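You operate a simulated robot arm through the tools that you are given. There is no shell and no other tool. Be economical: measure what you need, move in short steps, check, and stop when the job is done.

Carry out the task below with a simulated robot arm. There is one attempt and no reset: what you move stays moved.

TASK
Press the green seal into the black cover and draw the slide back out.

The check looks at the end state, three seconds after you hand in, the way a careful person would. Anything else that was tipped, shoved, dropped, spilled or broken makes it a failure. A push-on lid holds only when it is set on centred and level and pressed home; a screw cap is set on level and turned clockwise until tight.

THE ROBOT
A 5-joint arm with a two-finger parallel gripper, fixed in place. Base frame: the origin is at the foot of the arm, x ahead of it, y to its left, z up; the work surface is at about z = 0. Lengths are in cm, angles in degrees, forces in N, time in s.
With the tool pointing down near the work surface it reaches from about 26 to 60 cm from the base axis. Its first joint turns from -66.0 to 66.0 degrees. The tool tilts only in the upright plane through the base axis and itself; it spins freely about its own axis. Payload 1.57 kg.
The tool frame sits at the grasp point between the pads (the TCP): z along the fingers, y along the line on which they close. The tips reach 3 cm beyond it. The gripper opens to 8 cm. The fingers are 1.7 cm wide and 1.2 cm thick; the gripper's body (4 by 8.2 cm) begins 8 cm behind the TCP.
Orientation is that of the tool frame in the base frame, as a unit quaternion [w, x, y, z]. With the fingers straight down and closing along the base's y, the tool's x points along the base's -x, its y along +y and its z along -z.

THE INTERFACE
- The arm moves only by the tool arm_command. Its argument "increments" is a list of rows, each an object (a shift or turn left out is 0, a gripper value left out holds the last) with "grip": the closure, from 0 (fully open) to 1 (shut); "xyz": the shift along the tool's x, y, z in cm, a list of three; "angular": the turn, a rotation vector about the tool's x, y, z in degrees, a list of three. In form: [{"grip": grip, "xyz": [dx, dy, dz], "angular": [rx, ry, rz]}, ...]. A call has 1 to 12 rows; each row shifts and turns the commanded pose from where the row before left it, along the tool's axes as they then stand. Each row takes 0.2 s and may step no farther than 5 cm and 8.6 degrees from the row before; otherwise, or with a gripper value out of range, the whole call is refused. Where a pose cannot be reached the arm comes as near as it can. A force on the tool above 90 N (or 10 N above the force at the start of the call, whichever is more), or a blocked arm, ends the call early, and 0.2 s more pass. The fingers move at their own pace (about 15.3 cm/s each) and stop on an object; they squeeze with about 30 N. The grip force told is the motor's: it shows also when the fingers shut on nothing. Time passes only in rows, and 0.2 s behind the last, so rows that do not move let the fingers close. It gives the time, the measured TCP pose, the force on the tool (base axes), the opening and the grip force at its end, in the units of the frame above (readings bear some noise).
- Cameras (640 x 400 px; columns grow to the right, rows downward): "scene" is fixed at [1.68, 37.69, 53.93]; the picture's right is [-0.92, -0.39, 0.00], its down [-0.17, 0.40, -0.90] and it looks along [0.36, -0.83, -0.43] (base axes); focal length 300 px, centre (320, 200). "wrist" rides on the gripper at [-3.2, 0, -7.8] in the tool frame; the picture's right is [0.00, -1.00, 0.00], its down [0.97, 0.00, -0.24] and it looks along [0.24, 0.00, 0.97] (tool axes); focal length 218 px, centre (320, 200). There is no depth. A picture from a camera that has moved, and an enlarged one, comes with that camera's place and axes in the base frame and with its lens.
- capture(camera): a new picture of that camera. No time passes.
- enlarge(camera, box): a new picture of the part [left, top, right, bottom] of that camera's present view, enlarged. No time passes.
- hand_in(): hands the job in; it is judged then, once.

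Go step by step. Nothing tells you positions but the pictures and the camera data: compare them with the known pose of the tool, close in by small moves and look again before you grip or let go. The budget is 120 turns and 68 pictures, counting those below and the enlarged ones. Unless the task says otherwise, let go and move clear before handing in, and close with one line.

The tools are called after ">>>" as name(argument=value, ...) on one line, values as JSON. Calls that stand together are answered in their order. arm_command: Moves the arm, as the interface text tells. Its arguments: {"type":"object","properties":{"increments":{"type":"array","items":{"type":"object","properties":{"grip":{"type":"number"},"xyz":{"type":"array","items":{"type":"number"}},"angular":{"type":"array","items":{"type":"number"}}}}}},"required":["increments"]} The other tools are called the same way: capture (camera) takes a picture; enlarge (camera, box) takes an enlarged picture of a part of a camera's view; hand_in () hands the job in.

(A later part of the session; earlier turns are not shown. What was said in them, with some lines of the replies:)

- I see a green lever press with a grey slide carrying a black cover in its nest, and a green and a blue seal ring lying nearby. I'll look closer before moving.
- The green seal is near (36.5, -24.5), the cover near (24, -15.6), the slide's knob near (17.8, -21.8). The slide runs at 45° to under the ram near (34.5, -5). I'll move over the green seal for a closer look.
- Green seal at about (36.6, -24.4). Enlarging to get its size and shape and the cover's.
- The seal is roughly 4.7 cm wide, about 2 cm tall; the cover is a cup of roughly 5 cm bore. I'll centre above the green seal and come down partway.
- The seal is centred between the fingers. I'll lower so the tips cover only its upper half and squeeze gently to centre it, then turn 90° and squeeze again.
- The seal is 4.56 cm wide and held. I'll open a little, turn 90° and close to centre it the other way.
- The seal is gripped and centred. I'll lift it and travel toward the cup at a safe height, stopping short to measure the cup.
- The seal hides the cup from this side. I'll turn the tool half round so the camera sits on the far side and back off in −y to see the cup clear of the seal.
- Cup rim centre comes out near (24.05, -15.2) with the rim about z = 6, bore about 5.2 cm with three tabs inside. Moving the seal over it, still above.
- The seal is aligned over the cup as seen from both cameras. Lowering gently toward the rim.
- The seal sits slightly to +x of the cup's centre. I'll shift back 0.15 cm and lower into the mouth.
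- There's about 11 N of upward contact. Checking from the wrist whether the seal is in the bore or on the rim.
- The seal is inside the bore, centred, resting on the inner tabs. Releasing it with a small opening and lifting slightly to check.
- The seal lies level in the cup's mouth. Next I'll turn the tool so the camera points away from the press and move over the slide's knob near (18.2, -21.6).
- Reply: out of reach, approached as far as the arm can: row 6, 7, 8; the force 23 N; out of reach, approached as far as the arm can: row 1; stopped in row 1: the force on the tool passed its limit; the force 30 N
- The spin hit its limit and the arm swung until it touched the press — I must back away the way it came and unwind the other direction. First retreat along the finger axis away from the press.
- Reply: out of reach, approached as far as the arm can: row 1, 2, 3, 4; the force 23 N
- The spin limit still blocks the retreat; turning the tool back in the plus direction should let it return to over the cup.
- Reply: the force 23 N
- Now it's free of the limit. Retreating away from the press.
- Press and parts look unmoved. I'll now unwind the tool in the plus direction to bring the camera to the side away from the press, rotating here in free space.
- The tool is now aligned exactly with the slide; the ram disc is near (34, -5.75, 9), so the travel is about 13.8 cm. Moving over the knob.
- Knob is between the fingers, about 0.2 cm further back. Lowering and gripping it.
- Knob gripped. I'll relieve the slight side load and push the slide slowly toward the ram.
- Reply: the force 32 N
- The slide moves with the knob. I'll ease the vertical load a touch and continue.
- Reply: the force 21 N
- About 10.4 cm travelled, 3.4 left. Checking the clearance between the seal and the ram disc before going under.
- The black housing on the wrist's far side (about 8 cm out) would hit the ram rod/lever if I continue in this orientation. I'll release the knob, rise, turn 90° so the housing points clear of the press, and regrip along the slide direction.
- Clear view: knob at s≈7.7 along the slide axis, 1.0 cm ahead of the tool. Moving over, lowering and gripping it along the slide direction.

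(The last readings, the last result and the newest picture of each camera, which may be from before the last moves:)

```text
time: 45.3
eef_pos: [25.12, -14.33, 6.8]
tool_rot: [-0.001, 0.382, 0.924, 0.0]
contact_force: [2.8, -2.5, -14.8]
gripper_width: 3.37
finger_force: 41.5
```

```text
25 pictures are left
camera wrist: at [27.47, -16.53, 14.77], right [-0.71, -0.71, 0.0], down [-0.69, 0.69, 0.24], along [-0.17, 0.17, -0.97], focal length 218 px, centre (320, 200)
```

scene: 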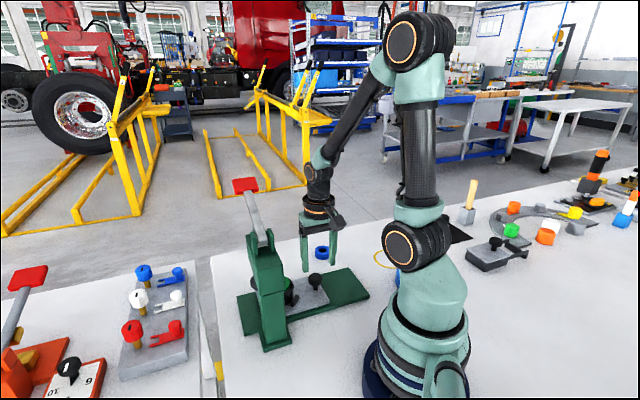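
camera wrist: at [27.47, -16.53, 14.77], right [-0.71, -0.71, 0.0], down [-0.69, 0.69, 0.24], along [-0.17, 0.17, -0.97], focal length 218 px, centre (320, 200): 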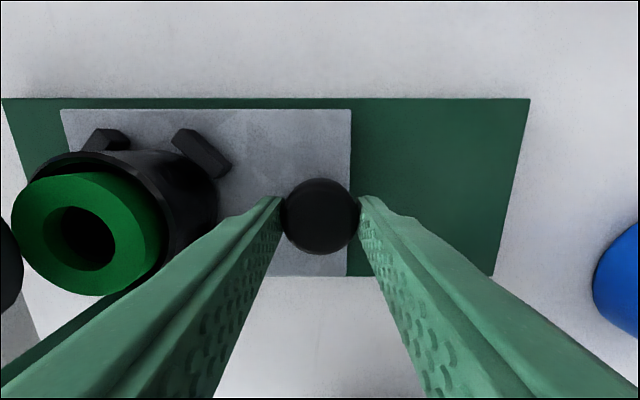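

Gripped. Pushing the last stretch slowly, watching for a stop.

>>> arm_command(increments=[{"grip": 1, "xyz": [0, 0.4, 0]}, {"xyz": [0, 0.5, 0]}, {"xyz": [0, 0.5, 0]}, {"xyz": [0, 0.5, 0]}, {"xyz": [0, 0.5, 0]}, {"xyz": [0, 0.4, 0]}, {}])

>>> capture(camera="wrist")

>>> enlarge(camera="scene", box=[230, 170, 370, 320])

```text
time: 46.9
eef_pos: [27.19, -12.4, 7.0]
tool_rot: [-0.003, 0.382, 0.924, 0.0]
contact_force: [-12.7, 12.6, 27.2]
gripper_width: 3.38
finger_force: 41.2
```

```text
24 pictures are left
camera wrist: at [29.48, -14.57, 14.8], right [-0.71, -0.71, 0.0], down [-0.69, 0.68, 0.24], along [-0.17, 0.17, -0.97], focal length 218 px, centre (320, 200)
```

wrist: 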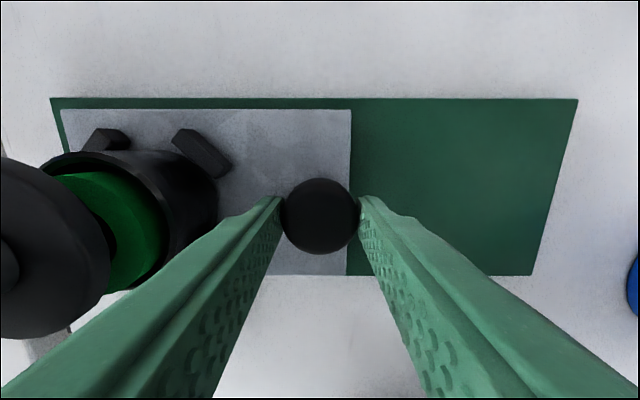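

```text
2.67 times, centred on (300, 245) of scene
camera zoom: at [1.67, 37.69, 53.93], right [-0.92, -0.39, 0.0], down [-0.17, 0.4, -0.9], along [0.36, -0.83, -0.43], focal length 801 px, centre (373, 80)
```

zoom: 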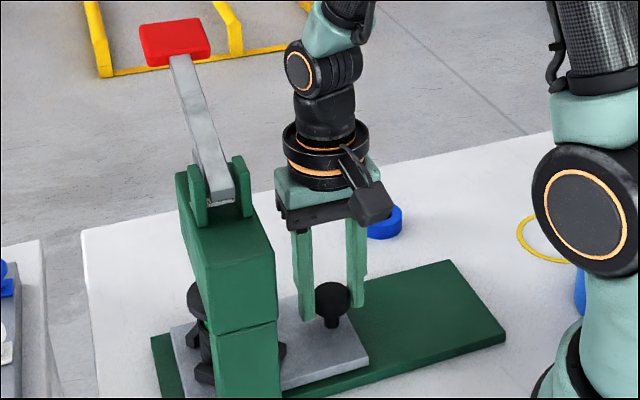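

About 0.8 cm remains. Continuing in small steps until it meets a stop.

>>> arm_command(increments=[{"grip": 1, "xyz": [0.1, 0.3, -0.1]}, {"xyz": [0, 0.2, 0]}, {"xyz": [0, 0.2, 0]}, {}])

>>> arm_command(increments=[{"grip": 1, "xyz": [0, 0.2, 0]}, {"xyz": [0, 0.2, 0]}, {}])

>>> capture(camera="wrist")

```text
time: 47.9
eef_pos: [27.56, -11.84, 6.93]
tool_rot: [0.0, 0.383, 0.924, 0.001]
contact_force: [1.6, -2.9, -29.7]
gripper_width: 3.35
finger_force: 41.5
```

```text
time: 48.7
eef_pos: [27.69, -11.87, 6.97]
tool_rot: [-0.002, 0.386, 0.922, 0.0]
contact_force: [-36.9, -60.5, -10.8]
gripper_width: 3.4
finger_force: 41.5
```

```text
22 pictures are left
camera wrist: at [30.01, -14.03, 14.84], right [-0.71, -0.7, 0.0], down [-0.68, 0.69, 0.25], along [-0.17, 0.17, -0.97], focal length 218 px, centre (320, 200)
```

wrist: 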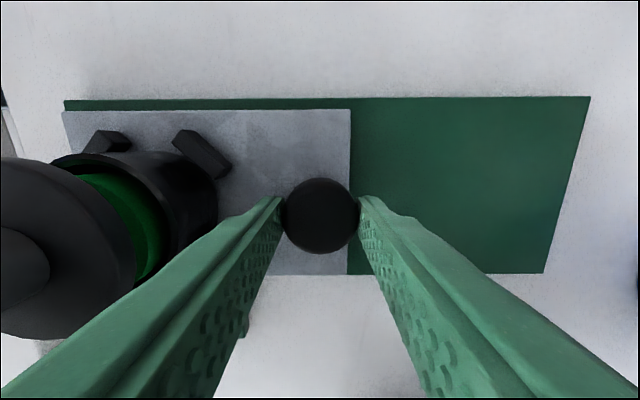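

The slide has met its stop (70 N reaction), with the cup under the ram. Easing off, releasing the knob, and backing up and away.

>>> arm_command(increments=[{"grip": 1, "xyz": [0, -0.3, 0]}, {"grip": 0.3}, {}, {"xyz": [0, 0, -2.5]}, {"xyz": [0, -0.5, -2.5]}, {"xyz": [0, -4, 0]}, {"xyz": [0, -1, -4.5]}, {"xyz": [0, 0, -4.5]}, {"xyz": [0, 0, -4.5]}, {"xyz": [0, 0, -4.5]}, {"xyz": [0, 0, -4.5]}, {}])

>>> capture(camera="scene")

```text
time: 51.3
eef_pos: [23.54, -15.49, 34.46]
tool_rot: [-0.001, 0.383, 0.924, 0.001]
contact_force: [-0.6, 0.0, 0.1]
gripper_width: 5.59
finger_force: 0.0
```

```text
21 pictures are left
```

scene: 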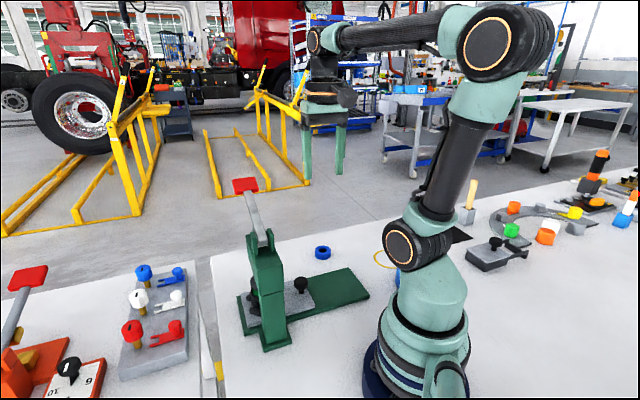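

Slide stays in place. Now moving up and over toward the red lever handle near (42.7, -13.9, 26), stopping short to measure it.

>>> arm_command(increments=[{"grip": 1, "xyz": [-3, 0, -3]}, {"xyz": [-4, 0, 0]}, {"xyz": [-4, 2, 0]}, {"xyz": [-1, 4, 0]}, {"xyz": [0, 4, 0]}, {"xyz": [0, 3, 0]}, {}])

>>> capture(camera="wrist")

>>> capture(camera="scene")

```text
time: 52.9
eef_pos: [41.5, -14.88, 37.5]
tool_rot: [-0.001, 0.382, 0.924, 0.0]
contact_force: [-0.6, -0.5, 0.1]
gripper_width: 0.0
finger_force: 21.2
```

```text
20 pictures are left
camera wrist: at [43.82, -17.13, 45.44], right [-0.71, -0.71, 0.0], down [-0.69, 0.69, 0.24], along [-0.17, 0.17, -0.97], focal length 218 px, centre (320, 200)
```

wrist: 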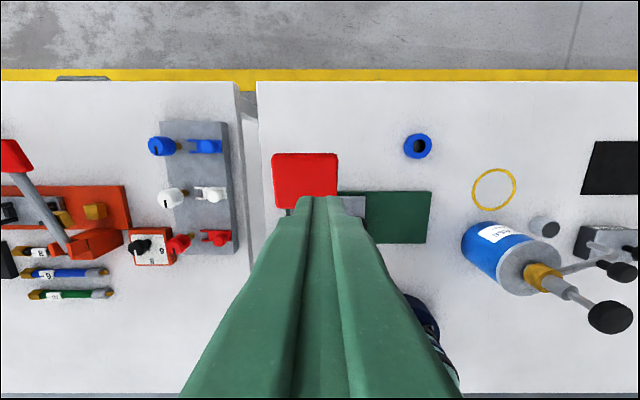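

```text
19 pictures are left
```

scene: 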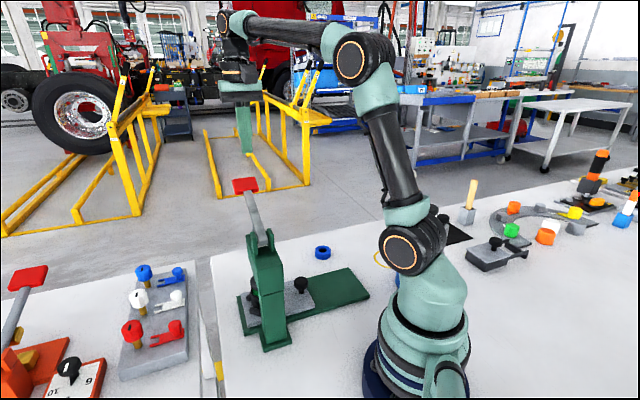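

Handle centre refined to s≈20.15, d≈40.2. Moving over it and descending toward contact with closed fingers.

>>> arm_command(increments=[{"grip": 1, "xyz": [-0.1, 1.3, 0]}, {"xyz": [0, 0, 3]}, {"xyz": [0, 0, 2.5]}, {"xyz": [0, 0, 0.6]}, {"xyz": [0, 0, 0.6]}, {}])

>>> enlarge(camera="scene", box=[200, 80, 320, 280])

>>> capture(camera="wrist")

```text
time: 54.3
eef_pos: [42.52, -14.14, 30.64]
tool_rot: [-0.001, 0.382, 0.924, 0.0]
contact_force: [-0.2, -0.3, 0.7]
gripper_width: 0.0
finger_force: 20.6
```

```text
2.00 times, centred on (260, 180) of scene
camera zoom: at [1.68, 37.69, 53.93], right [-0.92, -0.39, 0.0], down [-0.17, 0.4, -0.9], along [0.36, -0.83, -0.43], focal length 601 px, centre (440, 240)
```

zoom: 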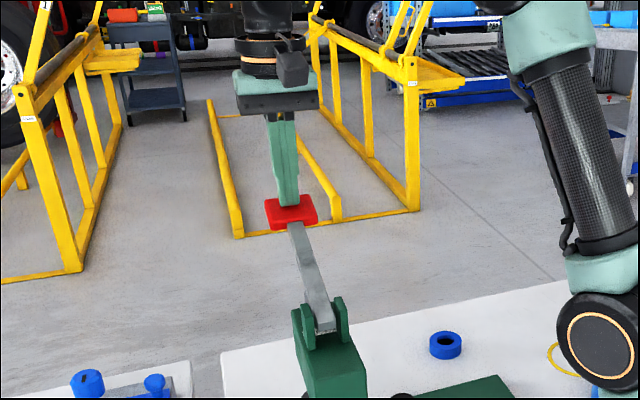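

```text
17 pictures are left
camera wrist: at [44.8, -16.34, 38.64], right [-0.71, -0.71, 0.0], down [-0.69, 0.69, 0.24], along [-0.17, 0.17, -0.97], focal length 218 px, centre (320, 200)
```

wrist: 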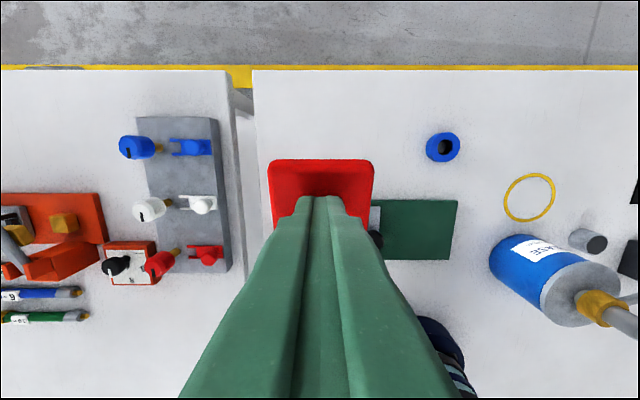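

Tips are just above the handle's middle. Pushing down slowly, following the handle's arc.

>>> arm_command(increments=[{"grip": 1, "xyz": [-0.1, 0, 0.5]}, {"xyz": [-0.1, 0, 0.5]}, {"xyz": [-0.1, 0, 0.5]}, {"xyz": [-0.1, 0, 0.5]}, {"xyz": [-0.05, 0, 0.5]}, {"xyz": [-0.05, 0, 0.5]}, {}])

>>> enlarge(camera="scene", box=[200, 130, 320, 330])

```text
time: 55.9
eef_pos: [42.82, -14.43, 27.8]
tool_rot: [0.0, 0.383, 0.924, 0.001]
contact_force: [0.8, -0.6, 2.1]
gripper_width: 0.03
finger_force: 21.5
```

```text
2.00 times, centred on (260, 230) of scene
camera zoom: at [1.68, 37.69, 53.93], right [-0.92, -0.39, 0.0], down [-0.17, 0.4, -0.9], along [0.36, -0.83, -0.43], focal length 601 px, centre (440, 140)
```

zoom: 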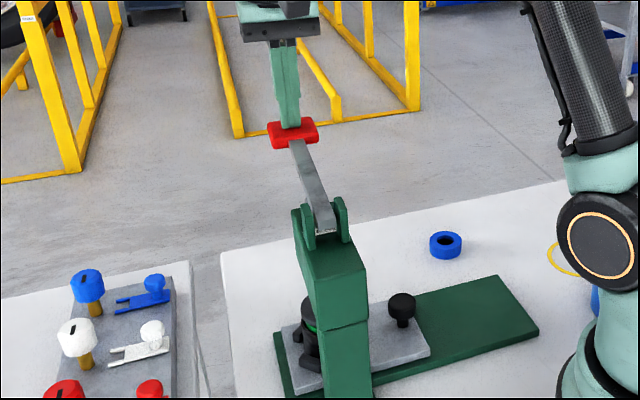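

The lever follows with little force. Continuing down.

>>> arm_command(increments=[{"grip": 1, "xyz": [-0.05, 0, 0.5]}, {"xyz": [-0.05, 0, 0.5]}, {"xyz": [0, 0, 0.5]}, {"xyz": [0, 0, 0.5]}, {"xyz": [0, 0, 0.5]}, {"xyz": [0, 0, 0.5]}, {"xyz": [0, 0, 0.5]}, {"xyz": [0.05, 0, 0.5]}, {"xyz": [0.05, 0, 0.5]}, {}])

>>> enlarge(camera="scene", box=[200, 130, 320, 330])

```text
time: 58.1
eef_pos: [42.96, -14.48, 23.49]
tool_rot: [0.0, 0.382, 0.924, -0.001]
contact_force: [-0.8, 2.8, 24.3]
gripper_width: 0.01
finger_force: 21.7
```

```text
2.00 times, centred on (260, 230) of scene
camera zoom: at [1.67, 37.69, 53.93], right [-0.92, -0.39, 0.0], down [-0.17, 0.4, -0.9], along [0.36, -0.83, -0.43], focal length 601 px, centre (440, 140)
```

zoom: 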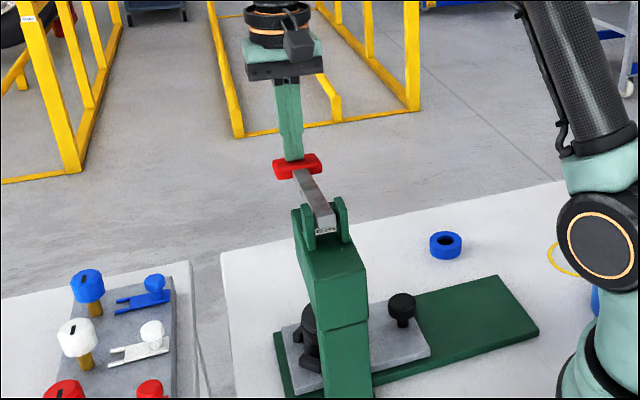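

Resistance (24 N): the ram is on the seal. Pressing on to the stop.

>>> arm_command(increments=[{"grip": 1, "xyz": [0.03, 0, 0.4]}, {"xyz": [0.04, 0, 0.4]}, {"xyz": [0.04, 0, 0.4]}, {"xyz": [0.06, 0, 0.4]}, {"xyz": [0.06, 0, 0.4]}, {"xyz": [0.08, 0, 0.4]}, {}])

>>> arm_command(increments=[{"grip": 1, "xyz": [0.08, 0, 0.4]}, {"xyz": [0.1, 0, 0.4]}, {"xyz": [0.1, 0, 0.4]}, {"xyz": [0.12, 0, 0.4]}, {}])

>>> enlarge(camera="scene", box=[200, 130, 320, 330])

```text
time: 59.0
eef_pos: [43.1, -14.69, 23.37]
tool_rot: [0.014, 0.383, 0.924, 0.001]
contact_force: [-3.2, -1.0, 19.4]
gripper_width: 0.01
finger_force: 21.5
stopped in row 4: the force on the tool passed its limit (the readings are from after the stop); the commanded pose is now the measured one
```

```text
time: 59.8
eef_pos: [43.56, -14.72, 23.38]
tool_rot: [0.027, 0.384, 0.923, 0.002]
contact_force: [-4.6, 0.0, 18.9]
gripper_width: 0.0
finger_force: 21.7
stopped in row 4: the force on the tool passed its limit (the readings are from after the stop); the commanded pose is now the measured one
```

```text
2.00 times, centred on (260, 230) of scene
camera zoom: at [1.67, 37.69, 53.93], right [-0.92, -0.39, 0.0], down [-0.17, 0.4, -0.9], along [0.36, -0.83, -0.43], focal length 601 px, centre (440, 140)
```

zoom: 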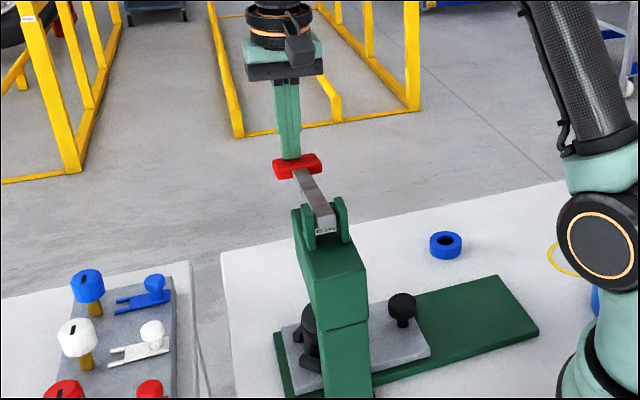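

The handle stopped hard at over 90 N. Looking closely at the ram and cup to see whether it is home.

>>> enlarge(camera="scene", box=[240, 265, 310, 325])

```text
6.67 times, centred on (275, 295) of scene
camera zoom: at [1.67, 37.69, 53.93], right [-0.92, -0.39, 0.0], down [-0.17, 0.4, -0.9], along [0.36, -0.83, -0.43], focal length 2002 px, centre (620, -433)
```

zoom: 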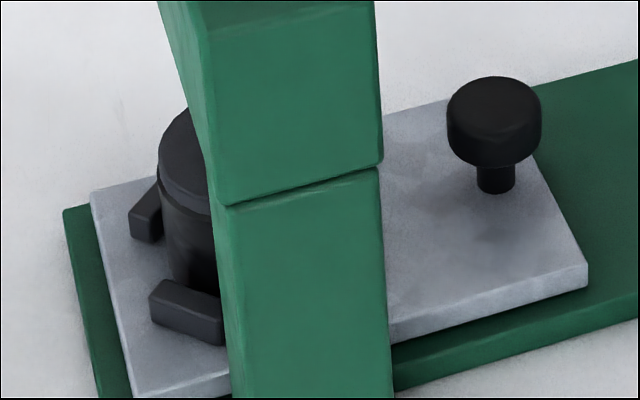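

The disc is seated on the cup's rim, so the seal is pressed flush and home. Now lifting off to see whether the lever returns by itself.

>>> arm_command(increments=[{"grip": 1, "xyz": [0, 0, -1]}, {"xyz": [0, 0, -2], "angular": [1.4, 2.8, 0]}, {"xyz": [0, 0, -3]}, {"xyz": [0, 0, -3]}, {}, {}])

>>> enlarge(camera="scene", box=[200, 130, 320, 330])

```text
time: 61.2
eef_pos: [43.36, -14.64, 32.03]
tool_rot: [-0.003, 0.383, 0.924, -0.001]
contact_force: [0.7, 0.7, 0.2]
gripper_width: 0.01
finger_force: 21.2
```

```text
2.00 times, centred on (260, 230) of scene
camera zoom: at [1.68, 37.69, 53.93], right [-0.92, -0.39, 0.0], down [-0.17, 0.4, -0.9], along [0.36, -0.83, -0.43], focal length 601 px, centre (440, 140)
```

zoom: 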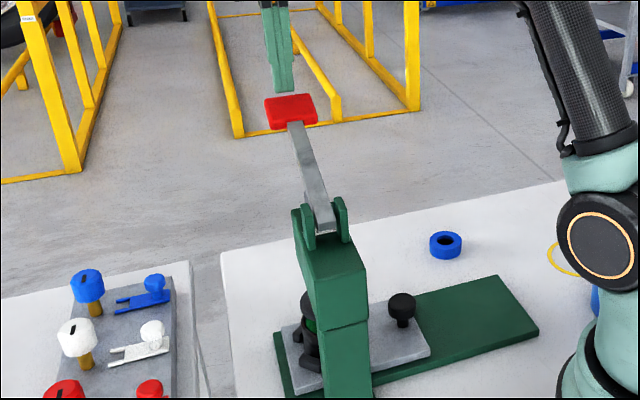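

The lever sprang back up by itself. Checking the seal under the ram.

>>> enlarge(camera="scene", box=[240, 265, 310, 325])

```text
6.67 times, centred on (275, 295) of scene
camera zoom: at [1.68, 37.69, 53.93], right [-0.92, -0.39, 0.0], down [-0.17, 0.4, -0.9], along [0.36, -0.83, -0.43], focal length 2002 px, centre (620, -433)
```

zoom: 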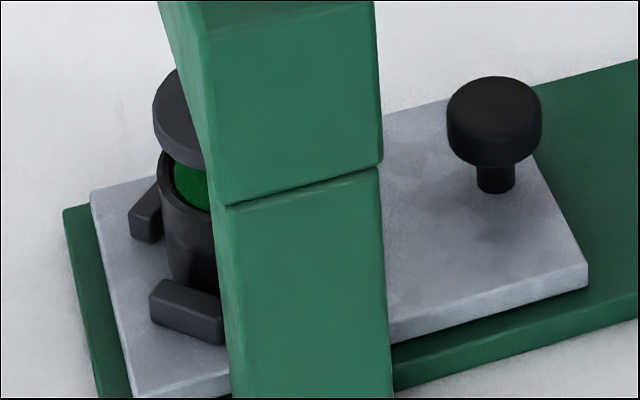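

The seal is flush in the cup and the ram is clear. Returning by the same path to the knob.

>>> arm_command(increments=[{"grip": 0.3, "xyz": [0, 0, -4]}, {"xyz": [0, -4.5, 0]}, {"xyz": [0, -4.5, 0]}, {"xyz": [1, -4.5, 0]}, {"xyz": [4, -1.1, 0]}, {"xyz": [4, 0, 0]}, {"xyz": [4, 0, 0]}, {"xyz": [0, 0, 4.5]}, {"xyz": [0, 0, 4.5]}, {"xyz": [0, 0, 4.5]}, {"xyz": [0, 0, 4.5]}, {"xyz": [0, 0, 4]}])

>>> capture(camera="wrist")

```text
time: 63.8
eef_pos: [23.64, -15.34, 14.08]
tool_rot: [-0.004, 0.383, 0.924, 0.0]
contact_force: [-0.3, 0.2, -0.5]
gripper_width: 5.61
finger_force: 0.0
```

```text
10 pictures are left
camera wrist: at [25.97, -17.63, 21.91], right [-0.71, -0.71, 0.0], down [-0.68, 0.69, 0.25], along [-0.17, 0.17, -0.97], focal length 218 px, centre (320, 200)
```

wrist: 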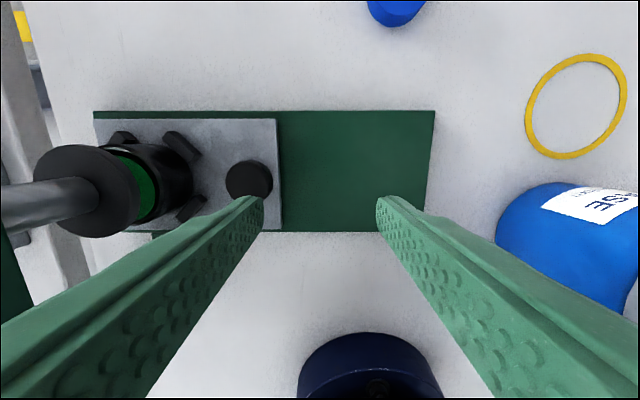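

The knob is at s≈11.1. Approaching, lowering and gripping it.

>>> arm_command(increments=[{"grip": 0.3, "xyz": [-0.4, 0, 2.7]}, {"xyz": [0, 2.6, 0]}, {"xyz": [0, 2.6, 0]}, {"xyz": [0, 0, 2]}, {"xyz": [0, 0, 1.5]}, {"xyz": [0, 0, 1]}, {}, {"grip": 1.0}, {}, {}])

>>> arm_command(increments=[{"grip": 1, "xyz": [0, -0.4, 0]}, {"xyz": [0, -0.6, 0]}, {"xyz": [0, -0.8, 0]}, {"xyz": [0, -0.8, 0]}, {"xyz": [0, -0.8, 0]}, {"xyz": [0, -0.6, 0]}, {}])

>>> capture(camera="wrist")

```text
time: 66.0
eef_pos: [27.44, -12.38, 6.99]
tool_rot: [-0.004, 0.384, 0.923, 0.001]
contact_force: [3.7, -6.6, -12.6]
gripper_width: 3.39
finger_force: 41.6
```

```text
time: 67.6
eef_pos: [24.61, -15.08, 7.15]
tool_rot: [-0.004, 0.384, 0.924, -0.001]
contact_force: [-1.1, 2.3, -9.0]
gripper_width: 3.38
finger_force: 41.2
```

```text
9 pictures are left
camera wrist: at [27.08, -17.35, 14.98], right [-0.71, -0.71, 0.0], down [-0.68, 0.69, 0.25], along [-0.18, 0.17, -0.97], focal length 218 px, centre (320, 200)
```

wrist: 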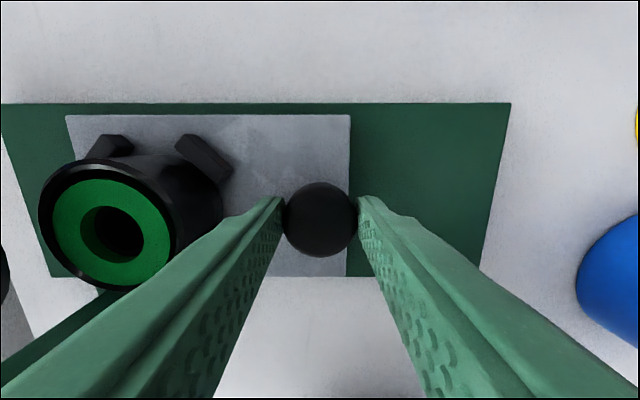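

The seal is flush and level in the cover, and the slide draws back freely. Pulling it the rest of the way to its starting place.

>>> arm_command(increments=[{"grip": 1, "xyz": [0, -0.5, 0]}, {"xyz": [0, -0.8, 0]}, {"xyz": [0, -1, 0]}, {"xyz": [0, -1, 0]}, {"xyz": [0, -1, 0]}, {"xyz": [0, -1, 0]}, {"xyz": [0, -1, 0]}, {"xyz": [0, -0.8, 0]}, {"xyz": [0, -0.5, 0]}, {}])

>>> arm_command(increments=[{"grip": 1, "xyz": [0, -0.4, 0]}, {"xyz": [0, -0.4, 0]}, {"xyz": [0, -0.4, 0]}, {"xyz": [0, -0.3, 0]}, {}])

>>> capture(camera="scene")

```text
time: 69.8
eef_pos: [19.38, -20.58, 7.09]
tool_rot: [-0.003, 0.384, 0.923, 0.001]
contact_force: [3.1, -3.6, -15.4]
gripper_width: 3.36
finger_force: 41.6
```

```text
time: 71.0
eef_pos: [18.36, -21.42, 7.12]
tool_rot: [-0.003, 0.384, 0.924, 0.001]
contact_force: [7.6, -5.5, -30.5]
gripper_width: 3.38
finger_force: 41.4
```

```text
8 pictures are left
```

scene: 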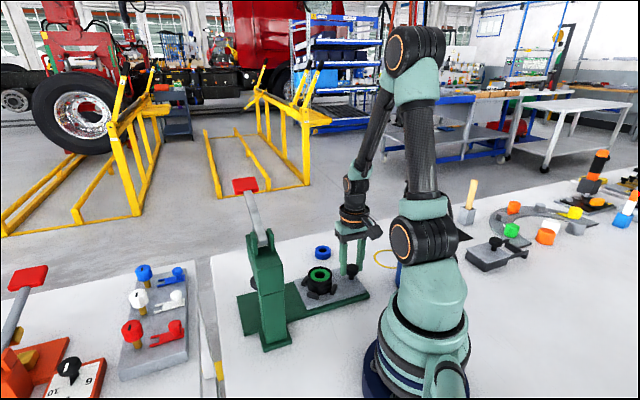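

Almost fully out (0.4 cm to go). Easing to the outer stop.

>>> arm_command(increments=[{"grip": 1, "xyz": [0, -0.2, 0]}, {"xyz": [0, -0.2, 0]}, {"xyz": [0, -0.15, 0]}, {}])

```text
time: 72.0
eef_pos: [17.96, -21.84, 7.23]
tool_rot: [-0.003, 0.383, 0.924, 0.001]
contact_force: [4.2, -4.3, -8.0]
gripper_width: 3.39
finger_force: 42.0
```

The slide is back at its starting position. Releasing and moving clear.

>>> arm_command(increments=[{"grip": 0.3}, {}, {"xyz": [0, 0, -2.5]}, {"xyz": [0, 0, -3.5]}, {"xyz": [-1, 0, -4]}, {"xyz": [-3, 0, -4]}, {"xyz": [-3, 0, -4]}, {}])

>>> enlarge(camera="scene", box=[230, 165, 390, 320])

>>> capture(camera="wrist")

```text
time: 73.8
eef_pos: [23.16, -27.16, 25.2]
tool_rot: [-0.002, 0.384, 0.923, 0.001]
contact_force: [0.2, 0.3, 0.2]
gripper_width: 5.58
finger_force: 0.0
```

```text
2.58 times, centred on (310, 242) of scene
camera zoom: at [1.68, 37.69, 53.93], right [-0.92, -0.39, 0.0], down [-0.17, 0.4, -0.9], along [0.36, -0.83, -0.43], focal length 775 px, centre (346, 90)
```

zoom: 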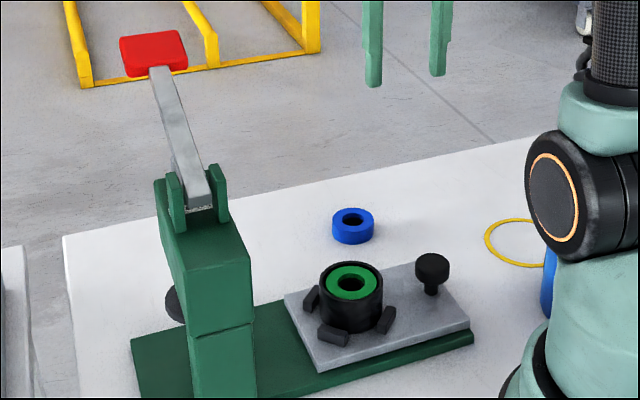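

```text
6 pictures are left
camera wrist: at [25.41, -29.31, 33.13], right [-0.71, -0.71, 0.0], down [-0.68, 0.69, 0.25], along [-0.17, 0.17, -0.97], focal length 218 px, centre (320, 200)
```

wrist: 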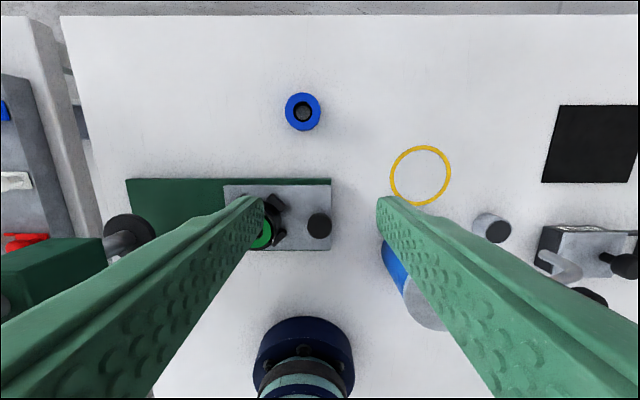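

The seal sits flush in the cover, the slide is fully out, the lever is up, and the blue ring is where it was. One last close look.

>>> enlarge(camera="scene", box=[295, 255, 355, 305])

```text
8.00 times, centred on (325, 280) of scene
camera zoom: at [1.68, 37.69, 53.93], right [-0.92, -0.39, 0.0], down [-0.17, 0.4, -0.9], along [0.36, -0.83, -0.43], focal length 2403 px, centre (280, -440)
```

zoom: 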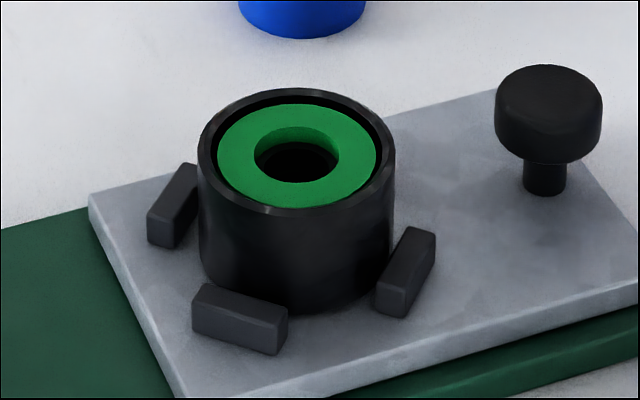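

The seal is flush, level and centred in the cover, and everything else is undisturbed, so I'm handing in.

>>> hand_in()

```text
The job is handed in.
```

The green seal is pressed flush and level into the black cover. The slide is drawn back out to where it started, the press lever is up and the gripper is clear. Partway through, the gripper bumped the press after reaching a spin limit. In the pictures afterwards, the press and the parts around it looked unmoved.
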